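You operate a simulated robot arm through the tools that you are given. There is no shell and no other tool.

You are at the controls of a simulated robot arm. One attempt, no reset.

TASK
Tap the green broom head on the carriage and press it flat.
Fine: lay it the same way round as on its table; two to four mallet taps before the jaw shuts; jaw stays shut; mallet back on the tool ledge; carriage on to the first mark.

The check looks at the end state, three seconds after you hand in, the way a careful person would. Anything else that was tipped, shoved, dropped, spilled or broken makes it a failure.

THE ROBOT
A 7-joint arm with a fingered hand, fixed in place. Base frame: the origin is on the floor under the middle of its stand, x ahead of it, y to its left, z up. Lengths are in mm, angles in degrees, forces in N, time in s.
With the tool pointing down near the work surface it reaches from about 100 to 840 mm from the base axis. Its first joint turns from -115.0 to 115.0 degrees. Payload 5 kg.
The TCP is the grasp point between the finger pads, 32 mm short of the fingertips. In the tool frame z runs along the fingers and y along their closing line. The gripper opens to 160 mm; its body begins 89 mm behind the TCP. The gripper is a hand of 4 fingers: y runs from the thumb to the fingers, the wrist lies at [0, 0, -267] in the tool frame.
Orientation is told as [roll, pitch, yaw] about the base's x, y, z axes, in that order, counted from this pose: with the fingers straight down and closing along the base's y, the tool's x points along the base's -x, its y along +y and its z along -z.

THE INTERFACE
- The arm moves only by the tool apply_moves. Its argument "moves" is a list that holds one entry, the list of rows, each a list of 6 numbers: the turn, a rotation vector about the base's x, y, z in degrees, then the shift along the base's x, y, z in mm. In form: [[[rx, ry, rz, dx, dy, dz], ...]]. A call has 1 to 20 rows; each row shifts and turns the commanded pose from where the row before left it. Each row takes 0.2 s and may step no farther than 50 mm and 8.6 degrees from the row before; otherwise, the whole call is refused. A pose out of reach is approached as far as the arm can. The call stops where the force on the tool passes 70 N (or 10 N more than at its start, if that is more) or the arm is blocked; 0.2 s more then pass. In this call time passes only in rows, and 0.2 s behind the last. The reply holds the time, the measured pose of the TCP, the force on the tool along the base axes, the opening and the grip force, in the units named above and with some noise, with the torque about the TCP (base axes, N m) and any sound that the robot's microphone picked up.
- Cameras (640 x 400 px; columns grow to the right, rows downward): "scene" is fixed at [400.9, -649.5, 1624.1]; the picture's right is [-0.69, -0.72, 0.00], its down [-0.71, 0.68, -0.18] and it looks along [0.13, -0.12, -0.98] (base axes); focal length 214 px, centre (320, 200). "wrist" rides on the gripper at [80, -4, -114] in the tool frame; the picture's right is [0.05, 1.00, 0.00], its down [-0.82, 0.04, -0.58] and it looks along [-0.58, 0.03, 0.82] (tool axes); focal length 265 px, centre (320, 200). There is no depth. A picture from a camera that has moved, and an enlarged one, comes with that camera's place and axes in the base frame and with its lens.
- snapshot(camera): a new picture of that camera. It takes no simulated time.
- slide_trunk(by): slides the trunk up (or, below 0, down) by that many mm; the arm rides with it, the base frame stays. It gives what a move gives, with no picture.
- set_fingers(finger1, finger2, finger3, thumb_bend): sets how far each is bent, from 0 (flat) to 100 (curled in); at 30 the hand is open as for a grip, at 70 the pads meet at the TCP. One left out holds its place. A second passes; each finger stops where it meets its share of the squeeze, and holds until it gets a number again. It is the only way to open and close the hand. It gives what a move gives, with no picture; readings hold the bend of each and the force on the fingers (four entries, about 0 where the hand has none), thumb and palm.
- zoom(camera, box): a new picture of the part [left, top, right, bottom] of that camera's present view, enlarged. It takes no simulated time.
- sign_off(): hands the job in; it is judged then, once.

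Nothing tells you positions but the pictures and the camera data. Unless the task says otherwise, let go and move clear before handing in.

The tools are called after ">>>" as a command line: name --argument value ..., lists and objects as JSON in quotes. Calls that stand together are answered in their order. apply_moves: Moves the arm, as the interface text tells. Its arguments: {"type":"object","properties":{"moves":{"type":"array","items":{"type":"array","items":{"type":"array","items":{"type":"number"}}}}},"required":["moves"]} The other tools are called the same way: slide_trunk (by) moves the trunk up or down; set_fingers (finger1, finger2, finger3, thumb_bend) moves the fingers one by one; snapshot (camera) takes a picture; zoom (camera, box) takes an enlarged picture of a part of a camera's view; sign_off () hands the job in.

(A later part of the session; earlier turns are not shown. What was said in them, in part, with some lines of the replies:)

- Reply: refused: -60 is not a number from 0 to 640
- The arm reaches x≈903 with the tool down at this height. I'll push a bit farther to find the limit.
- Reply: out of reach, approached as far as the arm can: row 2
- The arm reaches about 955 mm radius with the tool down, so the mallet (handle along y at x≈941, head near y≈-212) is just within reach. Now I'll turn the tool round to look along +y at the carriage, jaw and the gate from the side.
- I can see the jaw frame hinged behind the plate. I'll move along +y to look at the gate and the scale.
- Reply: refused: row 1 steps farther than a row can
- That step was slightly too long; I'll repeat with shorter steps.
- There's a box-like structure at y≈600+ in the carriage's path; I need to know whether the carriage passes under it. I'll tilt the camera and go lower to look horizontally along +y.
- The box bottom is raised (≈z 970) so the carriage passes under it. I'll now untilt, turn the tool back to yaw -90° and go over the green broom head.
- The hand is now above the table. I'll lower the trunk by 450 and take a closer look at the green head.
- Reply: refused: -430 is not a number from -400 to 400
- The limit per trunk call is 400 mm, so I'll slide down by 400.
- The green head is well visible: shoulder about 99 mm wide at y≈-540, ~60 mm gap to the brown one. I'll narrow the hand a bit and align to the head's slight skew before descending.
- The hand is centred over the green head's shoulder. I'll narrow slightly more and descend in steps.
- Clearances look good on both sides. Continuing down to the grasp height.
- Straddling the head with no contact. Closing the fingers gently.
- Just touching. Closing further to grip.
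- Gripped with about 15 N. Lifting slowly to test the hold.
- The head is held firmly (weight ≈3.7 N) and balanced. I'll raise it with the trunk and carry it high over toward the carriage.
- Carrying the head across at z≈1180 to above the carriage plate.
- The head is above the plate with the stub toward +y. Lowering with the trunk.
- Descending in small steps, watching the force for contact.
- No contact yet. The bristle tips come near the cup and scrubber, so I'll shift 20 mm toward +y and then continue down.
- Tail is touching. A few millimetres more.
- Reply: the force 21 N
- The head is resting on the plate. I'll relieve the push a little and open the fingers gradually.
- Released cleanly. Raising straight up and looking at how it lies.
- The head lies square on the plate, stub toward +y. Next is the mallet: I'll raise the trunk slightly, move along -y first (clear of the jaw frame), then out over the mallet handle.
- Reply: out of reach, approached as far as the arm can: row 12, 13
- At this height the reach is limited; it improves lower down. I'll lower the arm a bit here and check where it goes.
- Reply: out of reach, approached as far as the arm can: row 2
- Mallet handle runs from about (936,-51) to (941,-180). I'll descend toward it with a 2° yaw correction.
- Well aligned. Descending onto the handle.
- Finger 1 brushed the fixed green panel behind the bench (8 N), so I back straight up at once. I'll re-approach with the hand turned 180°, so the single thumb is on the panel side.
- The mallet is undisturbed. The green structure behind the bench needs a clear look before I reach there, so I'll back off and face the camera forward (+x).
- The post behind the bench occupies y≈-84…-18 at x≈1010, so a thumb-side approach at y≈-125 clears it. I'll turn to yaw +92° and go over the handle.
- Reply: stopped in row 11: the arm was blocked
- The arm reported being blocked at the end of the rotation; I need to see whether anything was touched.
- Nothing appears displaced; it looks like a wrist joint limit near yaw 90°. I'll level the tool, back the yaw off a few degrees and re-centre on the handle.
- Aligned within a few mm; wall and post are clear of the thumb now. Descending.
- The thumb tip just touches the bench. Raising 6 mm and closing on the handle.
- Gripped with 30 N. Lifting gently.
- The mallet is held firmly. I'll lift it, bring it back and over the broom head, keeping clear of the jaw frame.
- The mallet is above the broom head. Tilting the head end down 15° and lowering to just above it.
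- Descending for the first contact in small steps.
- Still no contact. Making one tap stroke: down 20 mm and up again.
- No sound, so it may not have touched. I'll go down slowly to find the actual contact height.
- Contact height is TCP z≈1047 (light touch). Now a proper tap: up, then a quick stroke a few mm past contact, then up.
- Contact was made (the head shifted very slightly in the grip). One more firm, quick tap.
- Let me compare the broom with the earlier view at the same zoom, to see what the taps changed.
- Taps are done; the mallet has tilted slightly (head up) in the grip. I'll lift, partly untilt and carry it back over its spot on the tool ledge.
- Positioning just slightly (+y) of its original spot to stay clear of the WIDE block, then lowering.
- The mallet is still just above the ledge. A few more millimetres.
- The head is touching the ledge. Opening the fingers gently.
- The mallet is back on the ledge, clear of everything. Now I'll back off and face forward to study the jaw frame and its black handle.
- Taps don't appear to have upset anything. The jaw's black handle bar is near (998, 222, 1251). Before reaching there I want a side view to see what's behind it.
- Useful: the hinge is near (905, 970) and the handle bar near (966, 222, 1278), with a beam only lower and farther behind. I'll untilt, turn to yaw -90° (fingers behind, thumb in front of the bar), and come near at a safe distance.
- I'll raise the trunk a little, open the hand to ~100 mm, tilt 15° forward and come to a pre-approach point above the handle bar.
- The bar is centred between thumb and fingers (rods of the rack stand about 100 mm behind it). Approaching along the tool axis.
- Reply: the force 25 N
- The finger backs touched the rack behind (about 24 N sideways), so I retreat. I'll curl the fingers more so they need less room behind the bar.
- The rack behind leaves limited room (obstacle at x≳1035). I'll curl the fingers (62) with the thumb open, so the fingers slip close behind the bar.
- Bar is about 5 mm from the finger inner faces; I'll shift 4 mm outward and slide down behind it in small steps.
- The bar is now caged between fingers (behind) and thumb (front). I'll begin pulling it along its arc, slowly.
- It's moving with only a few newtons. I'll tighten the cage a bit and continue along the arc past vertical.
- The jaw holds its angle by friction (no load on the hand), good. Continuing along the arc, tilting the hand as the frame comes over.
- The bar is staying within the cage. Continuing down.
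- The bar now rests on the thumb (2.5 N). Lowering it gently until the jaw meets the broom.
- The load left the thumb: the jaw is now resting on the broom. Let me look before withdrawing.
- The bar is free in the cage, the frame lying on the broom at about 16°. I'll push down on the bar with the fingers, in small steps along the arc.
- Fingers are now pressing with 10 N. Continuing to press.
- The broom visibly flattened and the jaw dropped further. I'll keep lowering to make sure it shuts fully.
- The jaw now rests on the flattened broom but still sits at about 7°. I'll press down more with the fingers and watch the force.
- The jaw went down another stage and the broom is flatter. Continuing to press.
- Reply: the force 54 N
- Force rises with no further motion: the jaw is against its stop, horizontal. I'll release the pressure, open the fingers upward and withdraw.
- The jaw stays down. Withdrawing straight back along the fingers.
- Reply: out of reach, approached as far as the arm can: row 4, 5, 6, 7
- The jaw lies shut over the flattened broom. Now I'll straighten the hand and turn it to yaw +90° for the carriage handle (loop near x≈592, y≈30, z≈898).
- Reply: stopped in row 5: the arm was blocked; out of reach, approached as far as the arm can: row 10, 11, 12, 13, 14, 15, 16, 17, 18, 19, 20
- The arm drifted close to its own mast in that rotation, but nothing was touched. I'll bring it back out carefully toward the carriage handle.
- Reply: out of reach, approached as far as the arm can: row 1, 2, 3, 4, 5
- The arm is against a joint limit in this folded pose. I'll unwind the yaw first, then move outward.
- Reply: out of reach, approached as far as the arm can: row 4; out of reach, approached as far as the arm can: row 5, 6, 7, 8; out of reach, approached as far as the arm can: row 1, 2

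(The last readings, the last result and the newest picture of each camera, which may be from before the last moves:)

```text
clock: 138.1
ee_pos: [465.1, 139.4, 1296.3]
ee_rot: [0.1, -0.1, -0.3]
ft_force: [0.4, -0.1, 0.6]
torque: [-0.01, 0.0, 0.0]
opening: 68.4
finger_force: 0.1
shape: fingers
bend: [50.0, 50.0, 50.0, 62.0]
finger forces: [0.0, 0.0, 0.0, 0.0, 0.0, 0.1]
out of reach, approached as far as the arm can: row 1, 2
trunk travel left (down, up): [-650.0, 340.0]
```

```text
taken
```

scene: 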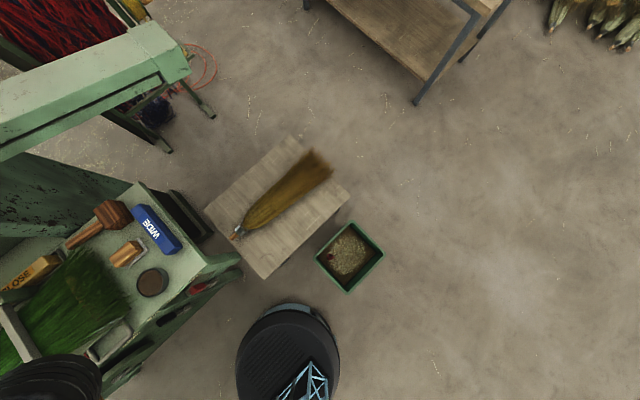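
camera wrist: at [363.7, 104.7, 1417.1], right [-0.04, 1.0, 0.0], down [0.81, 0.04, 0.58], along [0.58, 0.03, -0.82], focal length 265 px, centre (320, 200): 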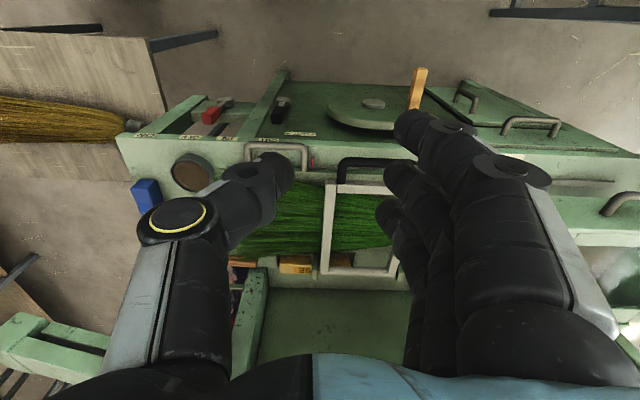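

>>> zoom --camera "scene" --box '[0, 240, 200, 400]'

>>> snapshot --camera "wrist"

```text
2.50 times, centred on (100, 320) of scene
camera zoom: at [400.9, -649.5, 1624.1], right [-0.69, -0.72, 0.0], down [-0.71, 0.68, -0.18], along [0.13, -0.12, -0.98], focal length 536 px, centre (870, -100)
```

zoom: 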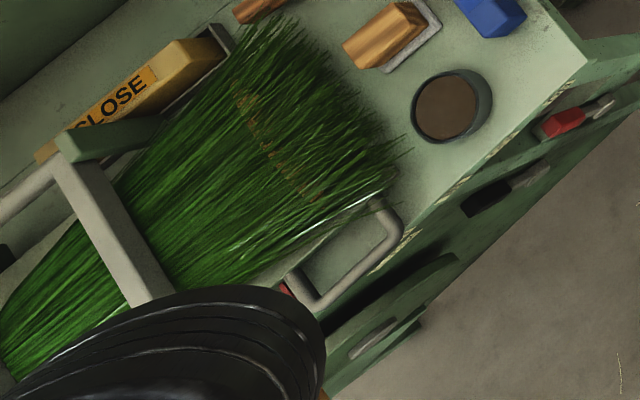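

```text
taken
camera wrist: at [384.3, 133.7, 1410.6], right [-0.05, 1.0, 0.0], down [0.81, 0.04, 0.58], along [0.58, 0.03, -0.82], focal length 265 px, centre (320, 200)
```

wrist: 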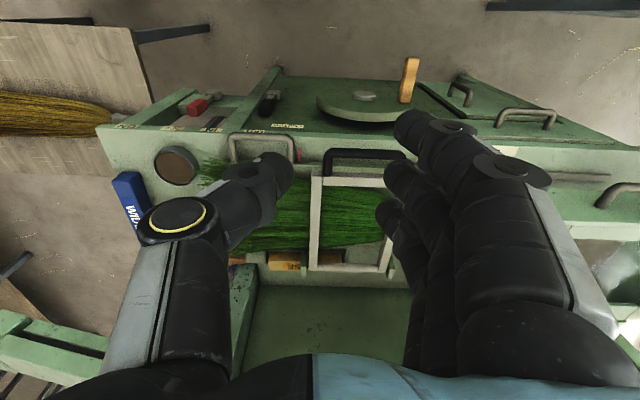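

The arm's elbow is sticking out to the -y side, limiting its reach. I'll try moving toward -y and down a little, then forward.

>>> apply_moves --moves '[[[0, 0, 0, 0, -40, 0], [0, 0, 0, 0, -40, 0], [0, 0, 0, 10, -40, 0], [0, 0, 0, 20, -40, 0]]]'

>>> snapshot --camera "scene"

```text
clock: 139.1
ee_pos: [407.4, 65.5, 1285.9]
ee_rot: [0.2, -0.1, -0.3]
ft_force: [0.1, 0.7, 0.3]
torque: [0.01, 0.01, -0.02]
opening: 68.4
finger_force: 0.1
shape: fingers
bend: [50.0, 50.0, 50.0, 62.0]
finger forces: [0.1, 0.1, 0.1, 0.0, 0.0, 0.0]
out of reach, approached as far as the arm can: row 1, 2, 3, 4
trunk travel left (down, up): [-650.0, 340.0]
```

```text
taken
```

scene: 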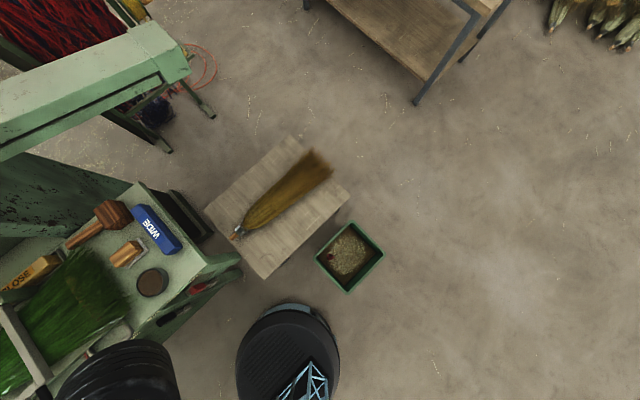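

>>> apply_moves --moves '[[[0, 0, -8.5, 0, 0, 0], [0, 0, -8.5, 0, 0, 0], [0, 0, -8.5, 0, 0, 0], [0, 0, -8.5, 0, 0, 0], [0, 0, -8.5, 0, 0, 0], [0, 0, -8.5, 0, 0, 0]]]'

>>> apply_moves --moves '[[[0, 0, 0, 30, 10, 0], [0, 0, 0, 30, 10, 0], [0, 0, 0, 30, 10, 0], [0, 0, 0, 30, 10, 0]]]'

>>> snapshot --camera "scene"

```text
clock: 140.5
ee_pos: [406.4, 63.3, 1286.7]
ee_rot: [0.2, -0.1, -51.4]
ft_force: [0.0, -0.2, 0.1]
torque: [-0.04, -0.02, -0.01]
opening: 68.5
finger_force: 0.0
shape: fingers
bend: [50.0, 50.0, 50.0, 62.0]
finger forces: [0.0, 0.0, 0.1, 0.0, 0.1, 0.0]
trunk travel left (down, up): [-650.0, 340.0]
```

```text
clock: 141.5
ee_pos: [525.9, 102.6, 1284.0]
ee_rot: [0.0, 0.0, -51.0]
ft_force: [0.0, -0.7, 0.0]
torque: [-0.03, -0.03, 0.02]
opening: 68.6
finger_force: 0.2
shape: fingers
bend: [50.0, 50.0, 50.0, 62.0]
finger forces: [0.1, 0.0, 0.0, 0.1, 0.0, 0.0]
trunk travel left (down, up): [-650.0, 340.0]
```

```text
taken
```

scene: 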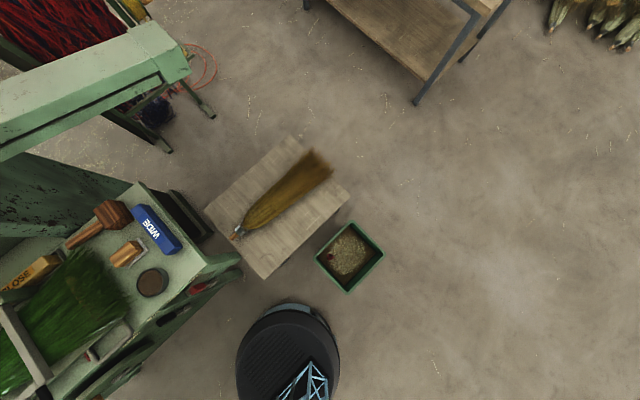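

With yaw negative the arm moves freely again. I'll extend the arm outward to unfold it, then turn the yaw toward +85° out there.

>>> apply_moves --moves '[[[0, 0, 0, 40, -20, 5], [0, 0, 0, 40, -20, 5], [0, 0, 0, 40, -20, 5], [0, 0, 0, 40, -20, 5], [0, 0, 0, 40, -20, 5], [0, 0, 0, 40, -20, 5]]]'

>>> apply_moves --moves '[[[0, 0, 8.5, 0, 0, 0], [0, 0, 8.5, 0, 0, 0], [0, 0, 8.5, 0, 0, 0], [0, 0, 8.5, 0, 0, 0], [0, 0, 8.5, 0, 0, 0], [0, 0, 8.5, 0, 0, 0], [0, 0, 8.5, 0, 0, 0], [0, 0, 8.5, 0, 0, 0]]]'

>>> snapshot --camera "scene"

```text
clock: 142.9
ee_pos: [769.7, -19.0, 1313.7]
ee_rot: [-0.2, 0.1, -51.2]
ft_force: [2.1, -1.4, -0.2]
torque: [0.03, 0.12, -0.01]
opening: 68.5
finger_force: 0.1
shape: fingers
bend: [50.0, 50.0, 50.0, 62.0]
finger forces: [0.0, 0.1, 0.0, 0.0, 0.0, 0.0]
trunk travel left (down, up): [-650.0, 340.0]
```

```text
clock: 144.7
ee_pos: [399.0, 217.1, 1270.4]
ee_rot: [0.1, -0.1, 16.5]
ft_force: [0.6, 0.4, -0.9]
torque: [0.03, 0.0, -0.02]
opening: 68.1
finger_force: 0.1
shape: fingers
bend: [50.0, 50.0, 50.0, 62.0]
finger forces: [0.0, 0.0, 0.0, 0.1, 0.0, 0.0]
out of reach, approached as far as the arm can: row 1, 2, 3, 4, 5, 6, 7, 8
trunk travel left (down, up): [-650.0, 340.0]
```

```text
taken
```

scene: 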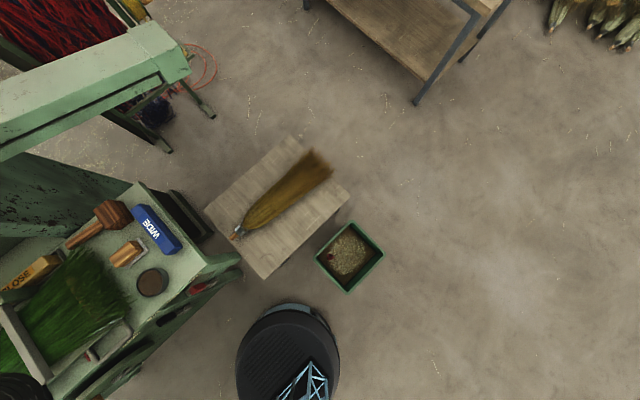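

That rotation made the arm fold back again, so I'll work with negative yaw, which the present arm posture allows. Turning to yaw -90° while moving back out toward the handle, high up.

>>> apply_moves --moves '[[[0, 0, -8.2, 0, -10, 5], [0, 0, -8.2, 0, -10, 5], [0, 0, -8.2, 0, -10, 5], [0, 0, -8.2, 5, -10, 0], [0, 0, -8.2, 10, -10, 0], [0, 0, -8.2, 10, -10, 0], [0, 0, -8.2, 10, -10, 0], [0, 0, -8.2, 10, -10, 0], [0, 0, -8.2, 15, -10, 0], [0, 0, -8.2, 15, -10, 0], [0, 0, -8.2, 15, -10, 0], [0, 0, -8.2, 15, -10, 0], [0, 0, -8.1, 15, -10, 0]]]'

>>> snapshot --camera "wrist"

>>> snapshot --camera "scene"

```text
clock: 147.5
ee_pos: [519.5, 86.9, 1285.3]
ee_rot: [0.0, -0.1, -89.8]
ft_force: [-0.1, 0.4, -0.2]
torque: [0.0, -0.01, -0.02]
opening: 68.5
finger_force: 0.0
shape: fingers
bend: [50.0, 50.0, 50.0, 62.0]
finger forces: [0.0, 0.0, 0.0, 0.0, 0.0, 0.0]
trunk travel left (down, up): [-650.0, 340.0]
```

```text
taken
camera wrist: at [513.9, 165.1, 1399.1], right [1.0, 0.06, 0.0], down [0.04, -0.81, 0.58], along [0.03, -0.58, -0.82], focal length 265 px, centre (320, 200)
```

wrist: 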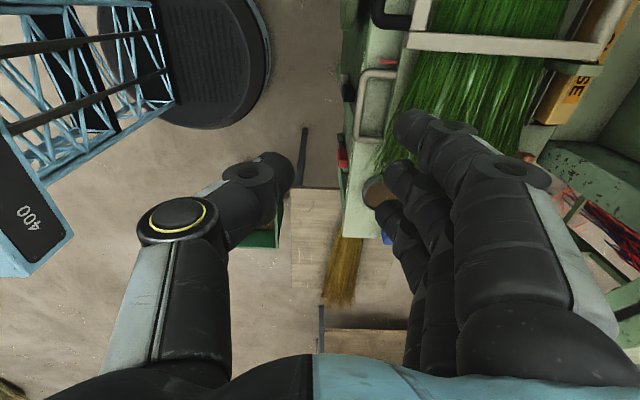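

```text
taken
```

scene: 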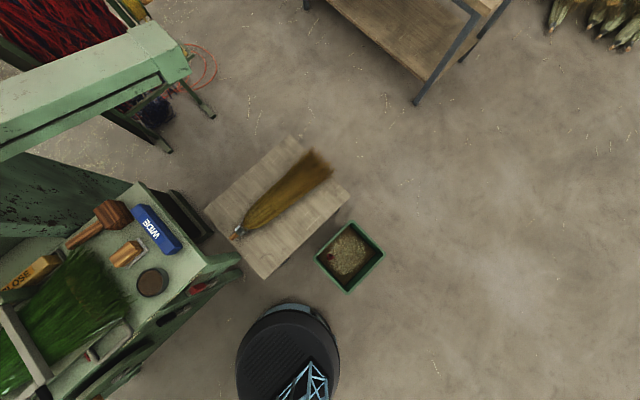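

Good posture again at yaw -90°. I'll rehearse the carriage travel (+y) at this safe height to make sure the arm can follow it.

>>> apply_moves --moves '[[[0, 0, 0, 35, 0, 0], [0, 0, 0, 35, 0, 0], [0, 0, 0, 0, 45, 0], [0, 0, 0, 0, 45, 0], [0, 0, 0, 0, 45, 0], [0, 0, 0, 0, 45, 0]]]'

>>> apply_moves --moves '[[[0, 0, 0, 0, 40, 0], [0, 0, 0, 0, 40, 0], [0, 0, 0, 0, 40, 0]]]'

```text
clock: 148.9
ee_pos: [589.5, 267.2, 1286.2]
ee_rot: [0.1, -0.1, -89.6]
ft_force: [-0.3, 1.2, -0.6]
torque: [-0.05, -0.04, -0.03]
opening: 68.1
finger_force: 0.0
shape: fingers
bend: [50.0, 50.0, 50.0, 62.0]
finger forces: [0.0, 0.0, 0.0, 0.0, 0.1, 0.0]
trunk travel left (down, up): [-650.0, 340.0]
```

```text
clock: 149.7
ee_pos: [588.4, 388.5, 1286.6]
ee_rot: [0.1, -0.1, -89.7]
ft_force: [0.9, -0.1, -0.3]
torque: [-0.02, -0.01, 0.0]
opening: 68.3
finger_force: 0.1
shape: fingers
bend: [50.0, 50.0, 50.0, 62.0]
finger forces: [0.1, 0.0, 0.1, 0.0, 0.0, 0.0]
trunk travel left (down, up): [-650.0, 340.0]
```

The full travel is reachable at yaw -90°. Let me take a picture here, then return over the handle.

>>> snapshot --camera "wrist"

>>> apply_moves --moves '[[[0, 0, 0, 0, -45, 0], [0, 0, 0, 0, -45, 0], [0, 0, 0, 0, -45, 0], [0, 0, 0, 0, -45, 0], [0, 0, 0, 0, -45, 0], [0, 0, 0, 0, -45, 0], [0, 0, 0, 0, -45, 0]]]'

>>> set_fingers --finger1 100 --finger3 100

>>> snapshot --camera "wrist"

```text
taken
camera wrist: at [583.3, 466.6, 1400.0], right [1.0, 0.06, 0.0], down [0.05, -0.81, 0.58], along [0.03, -0.58, -0.81], focal length 265 px, centre (320, 200)
```

wrist: 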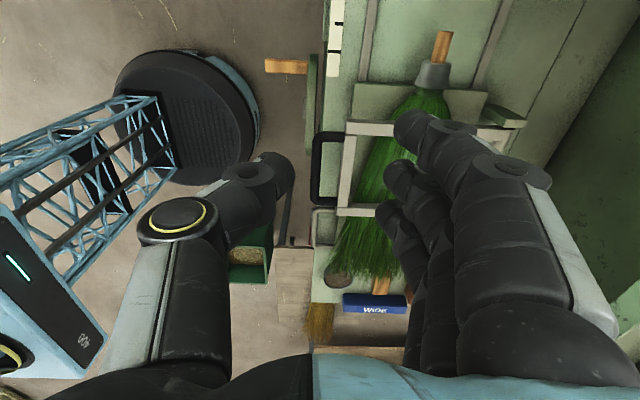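

```text
clock: 151.3
ee_pos: [587.2, 71.4, 1287.0]
ee_rot: [0.1, 0.1, -89.5]
ft_force: [0.4, 0.2, 1.4]
torque: [0.02, -0.04, 0.0]
opening: 68.4
finger_force: 0.0
shape: fingers
bend: [50.0, 50.0, 50.0, 62.0]
finger forces: [0.1, 0.0, 0.0, 0.0, 0.0, 0.0]
trunk travel left (down, up): [-650.0, 340.0]
```

```text
clock: 152.3
ee_pos: [589.0, 72.9, 1286.7]
ee_rot: [0.1, -0.1, -89.5]
ft_force: [-0.1, -0.2, 0.1]
torque: [-0.03, -0.02, -0.02]
opening: 54.1
finger_force: 0.0
shape: fingers
bend: [100.0, 50.0, 100.0, 62.0]
finger forces: [0.1, 0.0, 0.1, 0.0, 0.0, 0.0]
trunk travel left (down, up): [-650.0, 340.0]
```

```text
taken
camera wrist: at [583.9, 151.5, 1399.8], right [1.0, 0.06, 0.0], down [0.05, -0.81, 0.58], along [0.03, -0.58, -0.82], focal length 265 px, centre (320, 200)
```

wrist: 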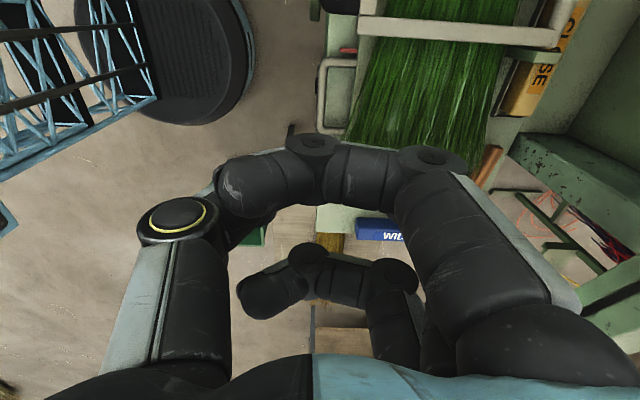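

The loop handle spans y≈-32…82 with its front bar at x≈592. I'll use one finger inside the loop against its +y leg with the thumb in front. Setting the fingers and lowering the trunk.

>>> set_fingers --finger2 61 --thumb_bend 58

>>> apply_moves --moves '[[[0, 0, 0, 1, -10, 0]]]'

>>> slide_trunk --by -280

>>> snapshot --camera "wrist"

>>> zoom --camera "scene" --box '[0, 240, 200, 400]'

```text
clock: 153.3
ee_pos: [588.2, 72.8, 1285.7]
ee_rot: [0.1, -0.1, -89.5]
ft_force: [-0.9, 0.5, -0.5]
torque: [-0.01, 0.02, -0.01]
opening: 57.3
finger_force: 0.1
shape: fingers
bend: [100.0, 61.0, 100.0, 57.0]
finger forces: [0.0, 0.1, 0.0, 0.1, 0.1, 0.1]
trunk travel left (down, up): [-650.0, 340.0]
```

```text
clock: 153.7
ee_pos: [590.1, 61.8, 1285.1]
ee_rot: [0.0, 0.0, -89.7]
ft_force: [0.0, 0.6, 0.8]
torque: [-0.03, 0.03, 0.01]
opening: 56.9
finger_force: 0.1
shape: fingers
bend: [100.0, 61.0, 100.0, 57.0]
finger forces: [0.0, 0.0, 0.0, 0.1, 0.0, 0.0]
trunk travel left (down, up): [-650.0, 340.0]
```

```text
clock: 156.5
ee_pos: [590.2, 62.4, 1005.4]
ee_rot: [0.2, -0.1, -89.5]
ft_force: [0.8, 0.0, 0.2]
torque: [0.02, 0.02, -0.05]
opening: 57.2
finger_force: 0.1
shape: fingers
bend: [100.0, 61.0, 100.0, 57.0]
finger forces: [0.0, 0.1, 0.1, 0.1, 0.0, 0.0]
trunk travel left (down, up): [-370.0, 620.0]
```

```text
taken
camera wrist: at [584.8, 141.5, 1119.4], right [1.0, 0.06, 0.0], down [0.05, -0.81, 0.58], along [0.03, -0.58, -0.82], focal length 265 px, centre (320, 200)
```

wrist: 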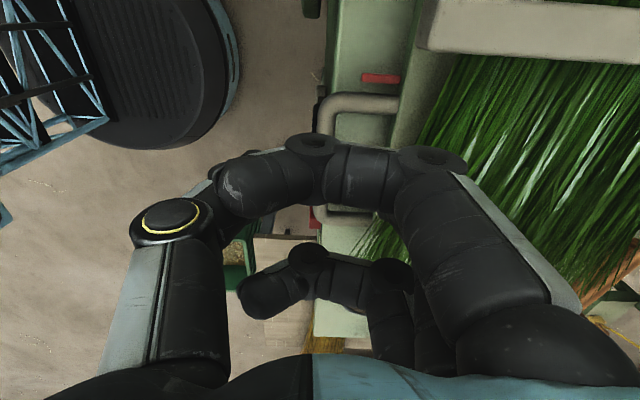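

```text
2.50 times, centred on (100, 320) of scene
camera zoom: at [400.9, -649.5, 1624.1], right [-0.69, -0.72, 0.0], down [-0.71, 0.68, -0.18], along [0.13, -0.12, -0.98], focal length 536 px, centre (870, -100)
```

zoom: 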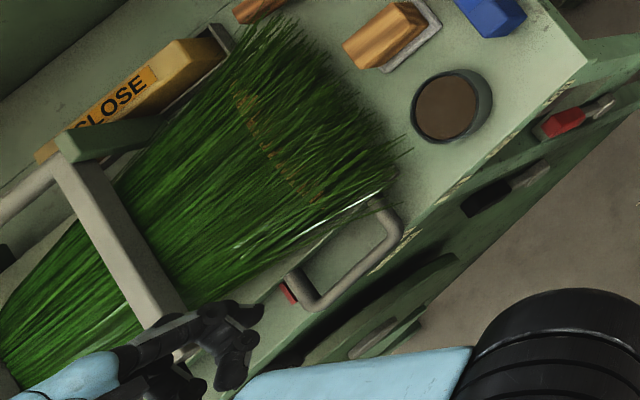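

Leg at y≈83, front bar at x≈591; finger 2 sits inside the loop. Lowering carefully.

>>> apply_moves --moves '[[[0, 0, 0, 0, 0, -25], [0, 0, 0, 0, 0, -25]]]'

>>> snapshot --camera "wrist"

>>> zoom --camera "scene" --box '[40, 300, 160, 400]'

```text
clock: 157.1
ee_pos: [590.3, 62.5, 955.9]
ee_rot: [0.1, 0.0, -89.7]
ft_force: [-0.5, -0.5, 1.1]
torque: [0.01, 0.02, -0.01]
opening: 56.9
finger_force: 0.0
shape: fingers
bend: [100.0, 61.0, 100.0, 57.0]
finger forces: [0.1, 0.0, 0.0, 0.1, 0.1, 0.0]
trunk travel left (down, up): [-370.0, 620.0]
```

```text
taken
camera wrist: at [584.9, 141.0, 1070.5], right [1.0, 0.06, 0.0], down [0.05, -0.81, 0.58], along [0.04, -0.58, -0.82], focal length 265 px, centre (320, 200)
```

wrist: 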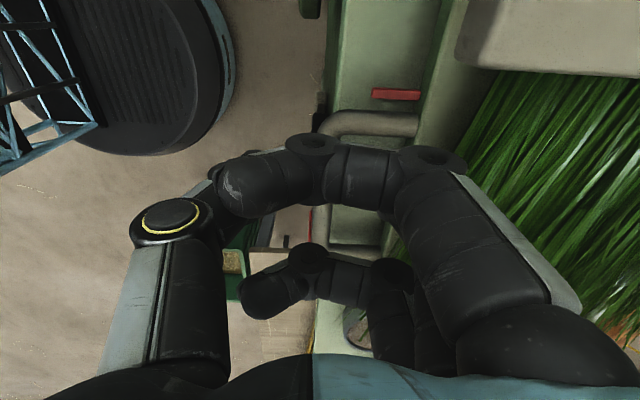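

```text
4.00 times, centred on (100, 350) of scene
camera zoom: at [400.9, -649.5, 1624.1], right [-0.69, -0.72, 0.0], down [-0.71, 0.68, -0.18], along [0.13, -0.12, -0.98], focal length 858 px, centre (1200, -400)
```

zoom: 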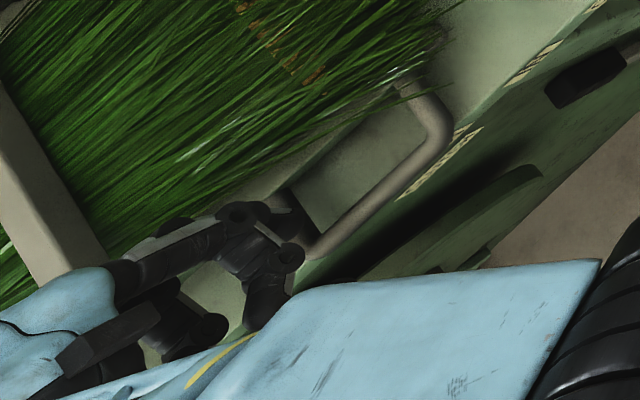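

>>> apply_moves --moves '[[[0, 0, 0, 0, 0, -12], [0, 0, 0, 0, 0, -8]]]'

>>> zoom --camera "scene" --box '[40, 300, 160, 400]'

>>> snapshot --camera "wrist"

```text
clock: 157.7
ee_pos: [590.4, 61.2, 936.3]
ee_rot: [0.0, -0.1, -89.6]
ft_force: [0.0, -0.1, 0.6]
torque: [0.0, -0.01, 0.01]
opening: 57.3
finger_force: 0.0
shape: fingers
bend: [100.0, 61.0, 100.0, 57.0]
finger forces: [0.0, 0.0, 0.1, 0.1, 0.0, 0.0]
trunk travel left (down, up): [-370.0, 620.0]
```

```text
4.00 times, centred on (100, 350) of scene
camera zoom: at [400.9, -649.5, 1624.1], right [-0.69, -0.72, 0.0], down [-0.71, 0.68, -0.18], along [0.13, -0.12, -0.98], focal length 858 px, centre (1200, -400)
```

zoom: 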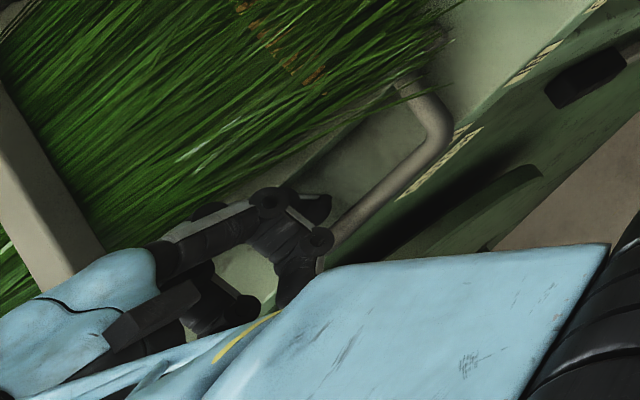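

```text
taken
camera wrist: at [584.9, 141.4, 1050.1], right [1.0, 0.06, 0.0], down [0.05, -0.81, 0.58], along [0.03, -0.58, -0.82], focal length 265 px, centre (320, 200)
```

wrist: 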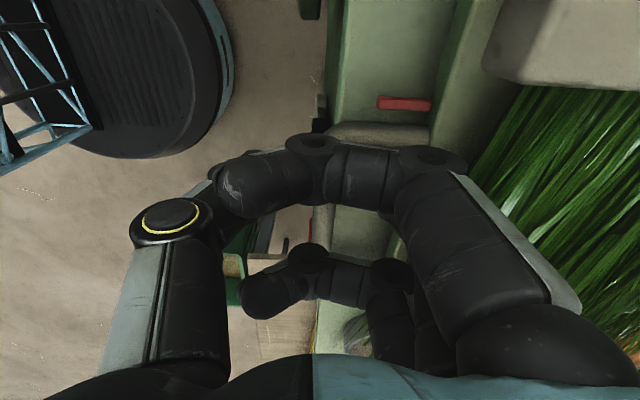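

>>> apply_moves --moves '[[[0, 0, 0, 0, 0, -4], [0, 0, 0, 0, 0, -3]]]'

>>> apply_moves --moves '[[[0, 0, 0, 0, 6, 0], [0, 0, 0, 0, 6, 0]]]'

```text
clock: 158.3
ee_pos: [590.1, 61.5, 928.7]
ee_rot: [0.1, -0.1, -89.7]
ft_force: [0.5, -0.4, 0.6]
torque: [-0.02, -0.01, 0.03]
opening: 57.0
finger_force: 0.2
shape: fingers
bend: [100.0, 61.0, 100.0, 57.0]
finger forces: [0.1, 0.0, 0.0, 0.0, 0.0, 0.0]
trunk travel left (down, up): [-370.0, 620.0]
```

```text
clock: 158.9
ee_pos: [589.9, 73.1, 929.4]
ee_rot: [0.1, -0.3, -89.6]
ft_force: [0.2, -7.4, -1.0]
torque: [-0.18, 0.0, -0.2]
opening: 57.0
finger_force: 3.5
shape: fingers
bend: [100.0, 61.0, 100.0, 57.0]
finger forces: [0.0, 7.3, 0.0, 0.1, 0.1, 0.0]
trunk travel left (down, up): [-370.0, 620.0]
```

Finger 2 is pushing on the handle's +y leg (7 N). Pushing on in steps and watching the force.

>>> apply_moves --moves '[[[0, 0, 0, 0, 8, 0], [0, 0, 0, 0, 8, 0], [0, 0, 0, 0, 8, 0]]]'

>>> zoom --camera "scene" --box '[0, 240, 200, 400]'

>>> snapshot --camera "wrist"

```text
clock: 159.7
ee_pos: [589.8, 99.3, 929.4]
ee_rot: [0.1, 0.0, -89.6]
ft_force: [0.9, 0.1, 0.0]
torque: [-0.03, -0.01, -0.02]
opening: 56.9
finger_force: 0.5
shape: fingers
bend: [100.0, 61.0, 100.0, 57.0]
finger forces: [0.0, 0.3, 0.0, 0.0, 0.1, 0.1]
trunk travel left (down, up): [-370.0, 620.0]
```

```text
2.50 times, centred on (100, 320) of scene
camera zoom: at [400.9, -649.5, 1624.1], right [-0.69, -0.72, 0.0], down [-0.71, 0.68, -0.18], along [0.13, -0.12, -0.98], focal length 536 px, centre (870, -100)
```

zoom: 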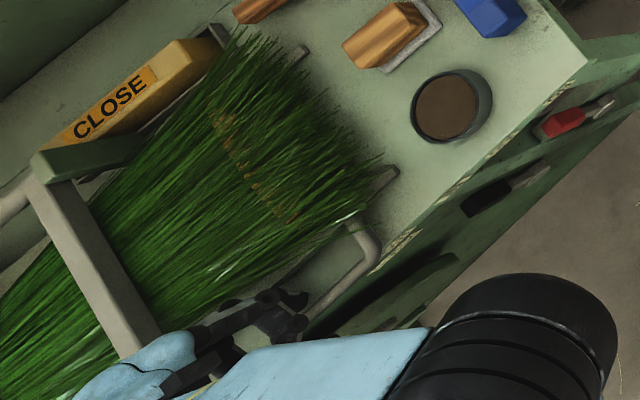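

```text
taken
camera wrist: at [583.9, 178.2, 1042.5], right [1.0, 0.06, 0.0], down [0.05, -0.81, 0.58], along [0.04, -0.58, -0.82], focal length 265 px, centre (320, 200)
```

wrist: 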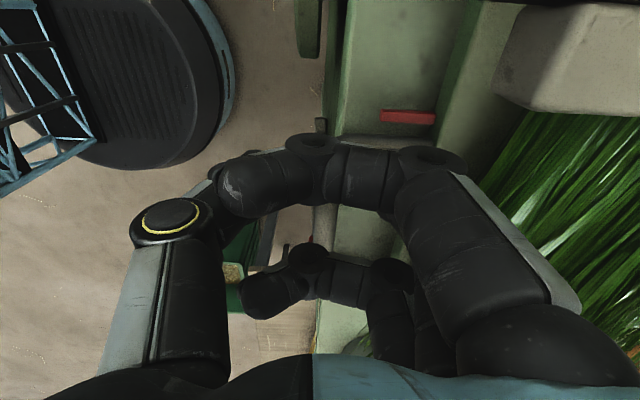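

The carriage slides easily, jaw riding along. Continuing to push with moderate steps.

>>> apply_moves --moves '[[[0, 0, 0, 0, 10, 0], [0, 0, 0, 0, 12, 0], [0, 0, 0, 0, 12, 0], [0, 0, 0, 0, 12, 0], [0, 0, 0, 0, 12, 0], [0, 0, 0, 0, 12, 0], [0, 0, 0, 0, 12, 0], [0, 0, 0, 0, 12, 0], [0, 0, 0, 0, 12, 0], [0, 0, 0, 0, 8, 0]]]'

>>> snapshot --camera "wrist"

>>> snapshot --camera "scene"

```text
clock: 161.9
ee_pos: [590.7, 211.0, 928.3]
ee_rot: [0.1, 0.0, -89.6]
ft_force: [-0.1, -1.6, -1.4]
torque: [-0.06, 0.01, -0.04]
opening: 57.3
finger_force: 1.0
shape: fingers
bend: [100.0, 61.0, 100.0, 57.0]
finger forces: [0.0, 1.7, 0.0, 0.0, 0.0, 0.0]
trunk travel left (down, up): [-370.0, 620.0]
```

```text
taken
camera wrist: at [585.5, 290.6, 1042.7], right [1.0, 0.06, 0.0], down [0.05, -0.81, 0.58], along [0.03, -0.58, -0.82], focal length 265 px, centre (320, 200)
```

wrist: 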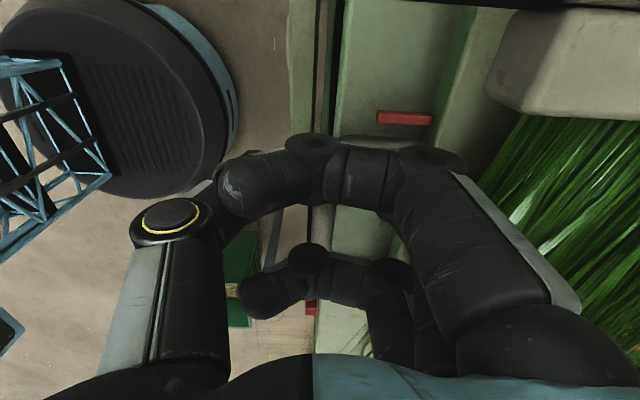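

```text
taken
```

scene: 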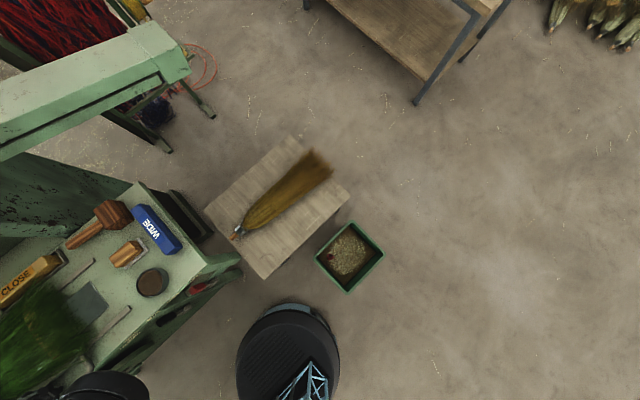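

Moving on in shorter batches now, watching for any resistance as the jaw approaches the overhead box.

>>> apply_moves --moves '[[[0, 0, 0, 0, 9, 0], [0, 0, 0, 0, 9, 0], [0, 0, 0, 0, 9, 0], [0, 0, 0, 0, 9, 0]]]'

>>> apply_moves --moves '[[[0, 0, 0, 0, 8, 0], [0, 0, 0, 0, 8, 0], [0, 0, 0, 0, 8, 0]]]'

>>> apply_moves --moves '[[[0, 0, 0, 0, 8, 0], [0, 0, 0, 0, 8, 0], [0, 0, 0, 0, 8, 0]]]'

>>> snapshot --camera "wrist"

```text
clock: 162.9
ee_pos: [589.7, 248.3, 929.1]
ee_rot: [0.0, -0.1, -89.6]
ft_force: [-0.3, 0.6, 0.5]
torque: [0.04, -0.02, -0.01]
opening: 57.2
finger_force: 0.1
shape: fingers
bend: [100.0, 61.0, 100.0, 57.0]
finger forces: [0.1, 0.3, 0.1, 0.1, 0.1, 0.1]
trunk travel left (down, up): [-370.0, 620.0]
```

```text
clock: 163.7
ee_pos: [589.4, 273.6, 927.9]
ee_rot: [0.1, 0.0, -89.6]
ft_force: [0.1, -0.9, -0.2]
torque: [-0.04, 0.0, -0.03]
opening: 57.3
finger_force: 0.1
shape: fingers
bend: [100.0, 61.0, 100.0, 57.0]
finger forces: [0.0, 0.5, 0.1, 0.0, 0.0, 0.1]
trunk travel left (down, up): [-370.0, 620.0]
```

```text
clock: 164.5
ee_pos: [589.9, 297.1, 928.2]
ee_rot: [0.1, -0.1, -89.6]
ft_force: [-0.3, -1.0, 1.6]
torque: [-0.01, -0.01, -0.03]
opening: 57.3
finger_force: 0.2
shape: fingers
bend: [100.0, 61.0, 100.0, 57.0]
finger forces: [0.0, 1.0, 0.0, 0.0, 0.1, 0.0]
trunk travel left (down, up): [-370.0, 620.0]
```

```text
taken
camera wrist: at [585.0, 375.5, 1042.5], right [1.0, 0.06, 0.0], down [0.05, -0.81, 0.58], along [0.03, -0.58, -0.82], focal length 265 px, centre (320, 200)
```

wrist: 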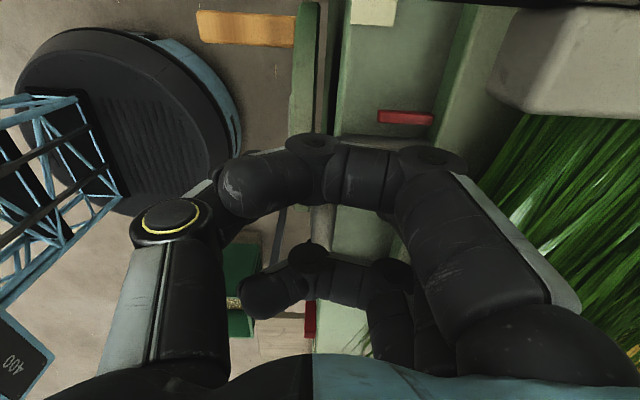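

No resistance. The scale strip is coming into view; the first mark is at y≈411 and the pointer is at ≈331. Pushing about 64 mm more.

>>> apply_moves --moves '[[[0, 0, 0, 0, 8, 0], [0, 0, 0, 0, 8, 0], [0, 0, 0, 0, 8, 0], [0, 0, 0, 0, 8, 0]]]'

>>> apply_moves --moves '[[[0, 0, 0, 0, 8, 0], [0, 0, 0, 0, 7, 0], [0, 0, 0, 0, 6, 0], [0, 0, 0, 0, 5, 0], [0, 0, 0, 0, 4, 0]]]'

>>> snapshot --camera "wrist"

>>> zoom --camera "wrist" --box '[320, 0, 480, 150]'

```text
clock: 165.5
ee_pos: [590.2, 330.9, 929.1]
ee_rot: [0.1, -0.2, -89.6]
ft_force: [0.5, -0.9, 0.0]
torque: [0.01, -0.03, -0.01]
opening: 56.8
finger_force: 0.5
shape: fingers
bend: [100.0, 61.0, 100.0, 57.0]
finger forces: [0.1, 0.6, 0.1, 0.0, 0.1, 0.0]
trunk travel left (down, up): [-370.0, 620.0]
```

```text
clock: 166.7
ee_pos: [589.1, 358.5, 929.0]
ee_rot: [0.2, -0.1, -89.7]
ft_force: [0.3, -0.7, 0.7]
torque: [-0.02, -0.06, -0.07]
opening: 57.1
finger_force: 0.7
shape: fingers
bend: [100.0, 61.0, 100.0, 57.0]
finger forces: [0.0, 1.9, 0.0, 0.1, 0.0, 0.0]
trunk travel left (down, up): [-370.0, 620.0]
```

```text
taken
camera wrist: at [583.5, 437.5, 1042.2], right [1.0, 0.06, 0.0], down [0.05, -0.81, 0.58], along [0.03, -0.58, -0.82], focal length 265 px, centre (320, 200)
```

wrist: 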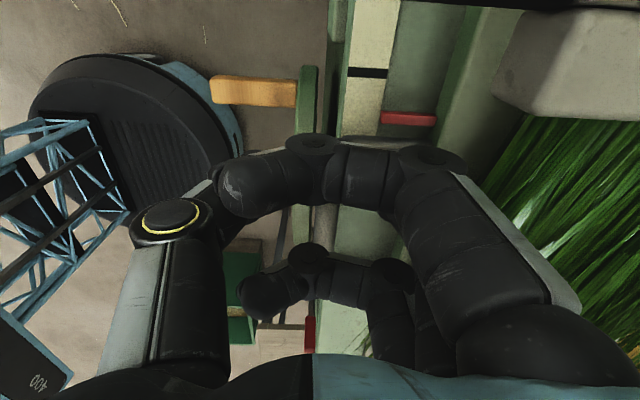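

```text
2.67 times, centred on (400, 75) of wrist
camera zoom: at [583.5, 437.5, 1042.2], right [1.0, 0.06, 0.0], down [0.05, -0.81, 0.58], along [0.03, -0.58, -0.82], focal length 708 px, centre (107, 533)
```

zoom: 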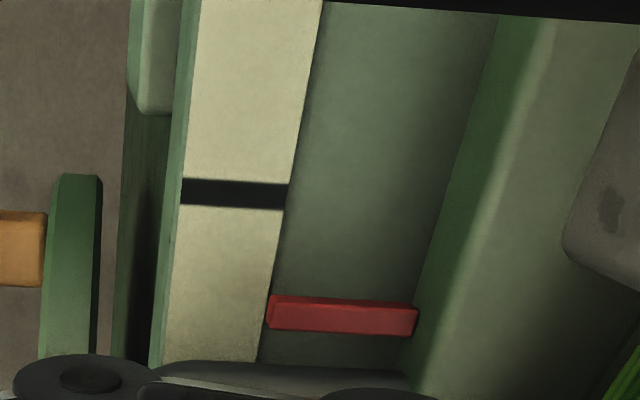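

The first mark and the red pointer are both visible; the pointer needs about 19 mm more. Pushing 14 mm slowly.

>>> apply_moves --moves '[[[0, 0, 0, 0, 4, 0], [0, 0, 0, 0, 4, 0], [0, 0, 0, 0, 3, 0], [0, 0, 0, 0, 3, 0]]]'

>>> zoom --camera "wrist" --box '[320, 0, 480, 150]'

```text
clock: 167.7
ee_pos: [589.6, 373.0, 929.1]
ee_rot: [0.1, -0.1, -89.6]
ft_force: [-0.3, -0.1, 0.2]
torque: [0.01, -0.02, -0.03]
opening: 57.1
finger_force: 0.1
shape: fingers
bend: [100.0, 61.0, 100.0, 57.0]
finger forces: [0.1, 0.1, 0.0, 0.0, 0.0, 0.0]
trunk travel left (down, up): [-370.0, 620.0]
```

```text
2.67 times, centred on (400, 75) of wrist
camera zoom: at [584.2, 451.5, 1042.3], right [1.0, 0.06, 0.0], down [0.05, -0.81, 0.58], along [0.03, -0.58, -0.82], focal length 708 px, centre (107, 533)
```

zoom: 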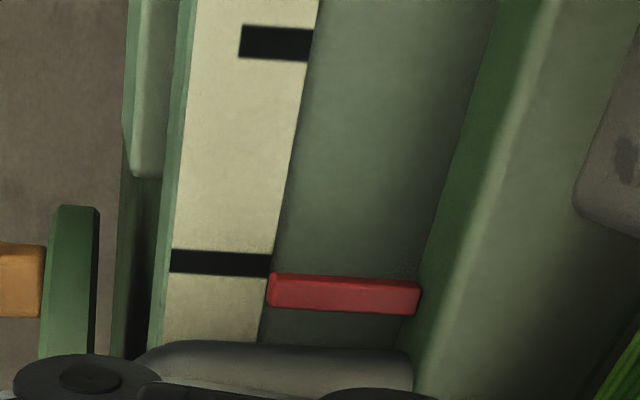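

Very close now. To avoid parallax I'll slide the hand back 40 mm (inside the loop) so the camera looks straight down on the mark.

>>> apply_moves --moves '[[[0, 0, 0, 0, -20, 0], [0, 0, 0, 0, -20, 0]]]'

>>> zoom --camera "wrist" --box '[320, 0, 460, 110]'

```text
clock: 168.3
ee_pos: [589.6, 332.3, 929.7]
ee_rot: [0.1, -0.1, -89.5]
ft_force: [1.0, 1.1, -0.3]
torque: [-0.01, 0.0, 0.01]
opening: 57.3
finger_force: 0.1
shape: fingers
bend: [100.0, 61.0, 100.0, 57.0]
finger forces: [0.0, 0.0, 0.0, 0.0, 0.1, 0.1]
trunk travel left (down, up): [-370.0, 620.0]
```

```text
3.64 times, centred on (390, 55) of wrist
camera zoom: at [583.8, 411.7, 1043.4], right [1.0, 0.06, 0.0], down [0.05, -0.81, 0.58], along [0.03, -0.58, -0.82], focal length 965 px, centre (66, 727)
```

zoom: 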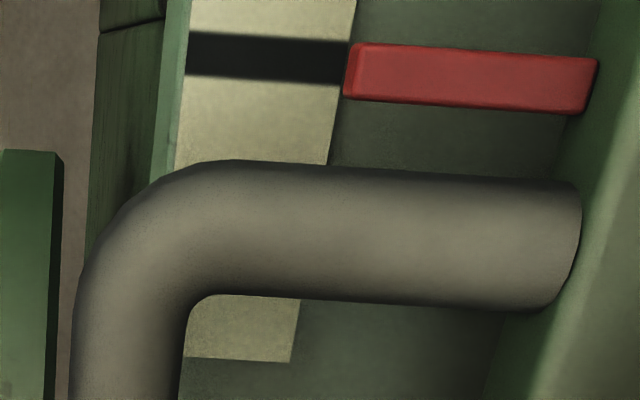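

Straight-down view: the pointer is only about 1–1.5 mm short of the mark centre. A final tiny nudge.

>>> apply_moves --moves '[[[0, 0, 0, 0, 20, 0], [0, 0, 0, 0, 15, 0], [0, 0, 0, 0, 5, 0], [0, 0, 0, 0, 1.8, 0]]]'

>>> apply_moves --moves '[[[0, 0, 0, 0, -20, 0], [0, 0, 0, 0, -21, 0]]]'

>>> zoom --camera "wrist" --box '[320, 0, 460, 110]'

```text
clock: 169.3
ee_pos: [590.3, 374.8, 929.9]
ee_rot: [0.1, -0.1, -89.8]
ft_force: [-0.3, 0.4, 1.1]
torque: [0.03, 0.01, 0.0]
opening: 57.1
finger_force: 0.0
shape: fingers
bend: [100.0, 61.0, 100.0, 57.0]
finger forces: [0.0, 0.0, 0.0, 0.1, 0.0, 0.1]
trunk travel left (down, up): [-370.0, 620.0]
```

```text
clock: 169.9
ee_pos: [589.4, 332.0, 929.6]
ee_rot: [0.0, -0.1, -89.6]
ft_force: [1.1, 0.1, 0.1]
torque: [-0.01, -0.01, -0.04]
opening: 57.0
finger_force: 0.1
shape: fingers
bend: [100.0, 61.0, 100.0, 57.0]
finger forces: [0.0, 0.1, 0.0, 0.0, 0.0, 0.1]
trunk travel left (down, up): [-370.0, 620.0]
```

```text
3.64 times, centred on (390, 55) of wrist
camera zoom: at [583.9, 411.8, 1042.5], right [1.0, 0.06, 0.0], down [0.05, -0.81, 0.58], along [0.03, -0.58, -0.82], focal length 965 px, centre (66, 727)
```

zoom: 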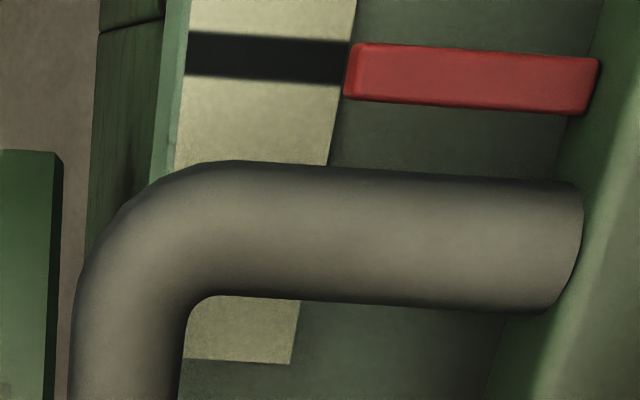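

>>> apply_moves --moves '[[[0, 0, 0, 0, 20, 0], [0, 0, 0, 0, 15, 0], [0, 0, 0, 0, 6, 0], [0, 0, 0, 0, 1, 0], [0, 0, 0, 0, 1, 0], [0, 0, 0, 0, 0.7, 0], [0, 0, 0, 0, 0.5, 0]]]'

>>> apply_moves --moves '[[[0, 0, 0, 0, -20, 0], [0, 0, 0, 0, -24, 0]]]'

>>> zoom --camera "wrist" --box '[320, 0, 460, 110]'

```text
clock: 171.5
ee_pos: [589.8, 377.2, 928.0]
ee_rot: [0.0, -0.1, -89.8]
ft_force: [1.3, -1.1, 0.7]
torque: [-0.06, -0.02, -0.07]
opening: 57.1
finger_force: 1.0
shape: fingers
bend: [100.0, 61.0, 100.0, 57.0]
finger forces: [0.1, 2.3, 0.0, 0.0, 0.0, 0.0]
trunk travel left (down, up): [-370.0, 620.0]
```

```text
clock: 172.1
ee_pos: [587.5, 333.4, 927.5]
ee_rot: [0.1, 0.0, -89.6]
ft_force: [1.4, -0.1, 0.5]
torque: [-0.04, -0.02, 0.0]
opening: 57.0
finger_force: 0.2
shape: fingers
bend: [100.0, 61.0, 100.0, 57.0]
finger forces: [0.0, 0.1, 0.0, 0.1, 0.1, 0.0]
trunk travel left (down, up): [-370.0, 620.0]
```

```text
3.64 times, centred on (390, 55) of wrist
camera zoom: at [582.9, 411.7, 1042.0], right [1.0, 0.06, 0.0], down [0.05, -0.81, 0.58], along [0.04, -0.58, -0.82], focal length 965 px, centre (66, 727)
```

zoom: 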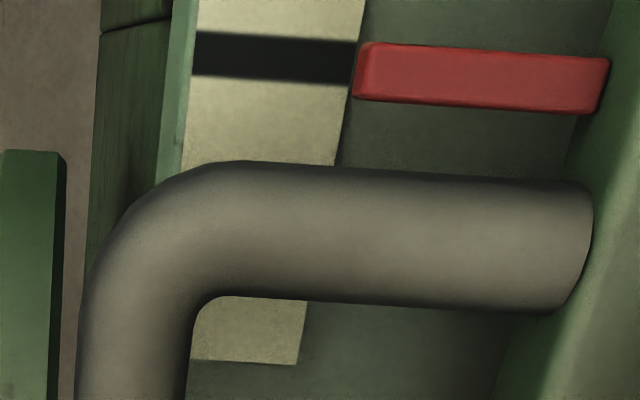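

The pointer sits within about 1 mm of the first mark. Lifting the hand straight up out of the loop.

>>> apply_moves --moves '[[[0, 0, 0, 0, 0, 10], [0, 0, 0, 0, 0, 20], [0, 0, 0, 0, 0, 40], [0, 0, 0, 0, 0, 45], [0, 0, 0, -10, 0, 45]]]'

>>> slide_trunk --by 250

>>> set_fingers --finger1 50 --finger2 50 --finger3 50 --thumb_bend 50

>>> snapshot --camera "wrist"

>>> snapshot --camera "scene"

```text
clock: 173.3
ee_pos: [580.7, 334.4, 1086.7]
ee_rot: [0.1, -0.1, -89.5]
ft_force: [0.9, -0.6, -0.5]
torque: [0.02, 0.05, 0.01]
opening: 56.9
finger_force: 0.1
shape: fingers
bend: [100.0, 61.0, 100.0, 57.0]
finger forces: [0.0, 0.1, 0.0, 0.1, 0.1, 0.1]
trunk travel left (down, up): [-370.0, 620.0]
```

```text
clock: 175.9
ee_pos: [581.7, 335.1, 1337.2]
ee_rot: [0.1, -0.1, -89.5]
ft_force: [-0.4, -0.2, 0.7]
torque: [0.02, 0.02, -0.02]
opening: 57.2
finger_force: 0.2
shape: fingers
bend: [100.0, 61.0, 100.0, 57.0]
finger forces: [0.0, 0.1, 0.0, 0.1, 0.0, 0.1]
trunk travel left (down, up): [-620.0, 370.0]
```

```text
clock: 176.9
ee_pos: [581.4, 333.8, 1337.6]
ee_rot: [0.0, -0.1, -89.7]
ft_force: [-0.2, 0.5, -1.0]
torque: [0.02, 0.0, -0.01]
opening: 90.6
finger_force: 0.1
shape: fingers
bend: [50.0, 50.0, 50.0, 50.0]
finger forces: [0.1, 0.0, 0.0, 0.1, 0.0, 0.0]
trunk travel left (down, up): [-620.0, 370.0]
```

```text
taken
camera wrist: at [576.4, 413.6, 1451.0], right [1.0, 0.06, 0.0], down [0.05, -0.81, 0.58], along [0.03, -0.58, -0.82], focal length 265 px, centre (320, 200)
```

wrist: 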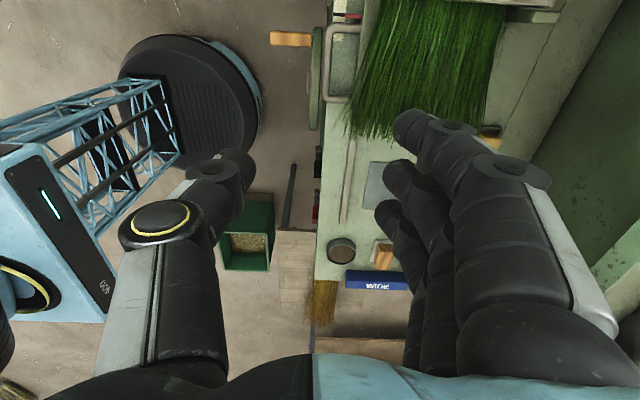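

```text
taken
```

scene: 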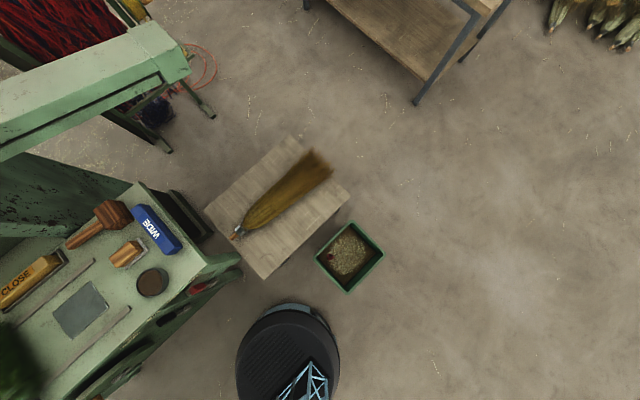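

The carriage, broom and jaw moved together and the ledge tools are undisturbed. I'll move a little more to +y (high up) to check the jaw and broom from above.

>>> apply_moves --moves '[[[0, 0, 0, 5, 45, 0], [0, 0, 0, 5, 45, 0], [0, 0, 0, 5, 45, 0], [0, 0, 0, 5, 45, 0]]]'

>>> snapshot --camera "wrist"

>>> zoom --camera "wrist" --box '[280, 0, 540, 200]'

```text
clock: 177.9
ee_pos: [601.0, 516.9, 1337.2]
ee_rot: [0.1, -0.2, -89.6]
ft_force: [0.7, 0.6, 0.2]
torque: [-0.09, -0.01, 0.0]
opening: 90.9
finger_force: 0.1
shape: fingers
bend: [50.0, 50.0, 50.0, 50.0]
finger forces: [0.0, 0.1, 0.1, 0.0, 0.0, 0.2]
trunk travel left (down, up): [-620.0, 370.0]
```

```text
taken
camera wrist: at [596.1, 595.8, 1451.0], right [1.0, 0.06, 0.0], down [0.05, -0.81, 0.58], along [0.03, -0.58, -0.81], focal length 265 px, centre (320, 200)
```

wrist: 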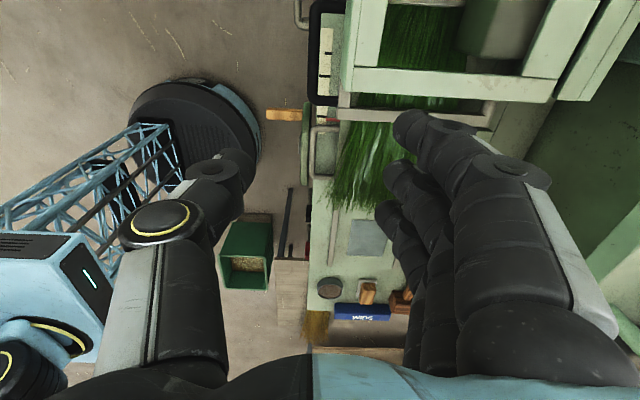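

```text
2.00 times, centred on (410, 100) of wrist
camera zoom: at [596.1, 595.8, 1451.0], right [1.0, 0.06, 0.0], down [0.05, -0.81, 0.58], along [0.03, -0.58, -0.81], focal length 531 px, centre (140, 400)
```

zoom: 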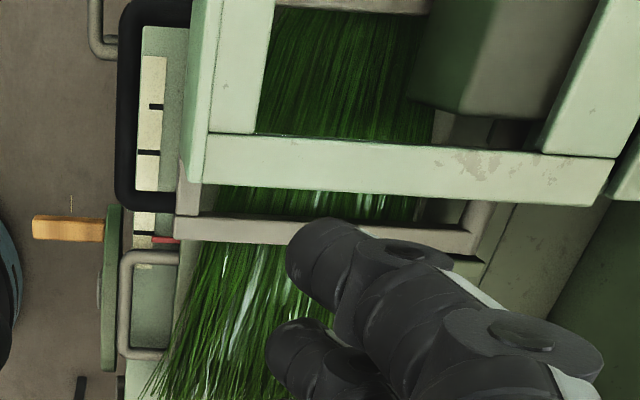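

Jaw is shut flat, the head is pressed under it, and the red pointer lines up with the first mark. One last check of the ledge and surroundings.

>>> zoom --camera "scene" --box '[0, 160, 240, 340]'

>>> zoom --camera "wrist" --box '[290, 0, 370, 160]'

```text
2.22 times, centred on (120, 250) of scene
camera zoom: at [400.9, -649.5, 1624.1], right [-0.69, -0.72, 0.0], down [-0.71, 0.68, -0.18], along [0.13, -0.12, -0.98], focal length 477 px, centre (764, 89)
```

zoom: 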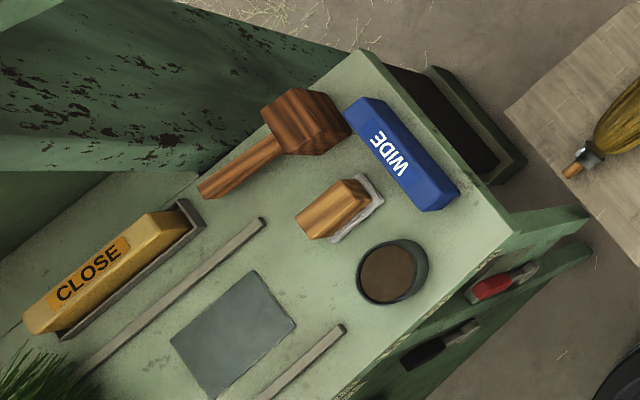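

```text
2.50 times, centred on (330, 80) of wrist
camera zoom: at [596.1, 595.8, 1451.0], right [1.0, 0.06, 0.0], down [0.05, -0.81, 0.58], along [0.03, -0.58, -0.81], focal length 664 px, centre (295, 500)
```

zoom: 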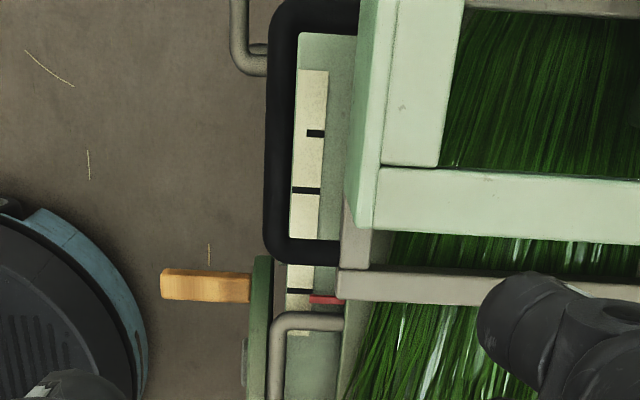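

The green head is on the carriage the same way round as on its table and pressed flat under the shut jaw. The mallet is back on the ledge, and the pointer is within about 1 mm of the first mark. Other objects look undisturbed and the hand is clear, so I'm handing in.

>>> sign_off

```text
The job is handed in.
```

I've handed the job in. As far as the pictures show, everything you asked for is done, but I can't be certain of the tap count.

- **Broom head:** the green head lies on the carriage the same way round as on its table, stub toward +y. It is pressed flat under the jaw.
- **Taps:** I made two firm taps, plus one or two light touches while finding the height. That gives two to four by any count, all before the jaw shut. The microphone picked up no tap sounds, so this rests on the force readings and on the mallet shifting slightly in my grip.
- **Jaw:** it came down in stages as the head flattened, then stopped level and didn't move under about 35 N. It stayed shut while the carriage moved.
- **Mallet:** it is back on the tool ledge, a few millimetres from where it started.
- **Carriage:** the red pointer is within about 1 mm of the first mark.

While working, the fingers brushed the fixed green post (about 8 N) and the rack (about 24 N) behind the bench. Nothing moved there. The other objects I could see, including the brown broom head, look undisturbed.
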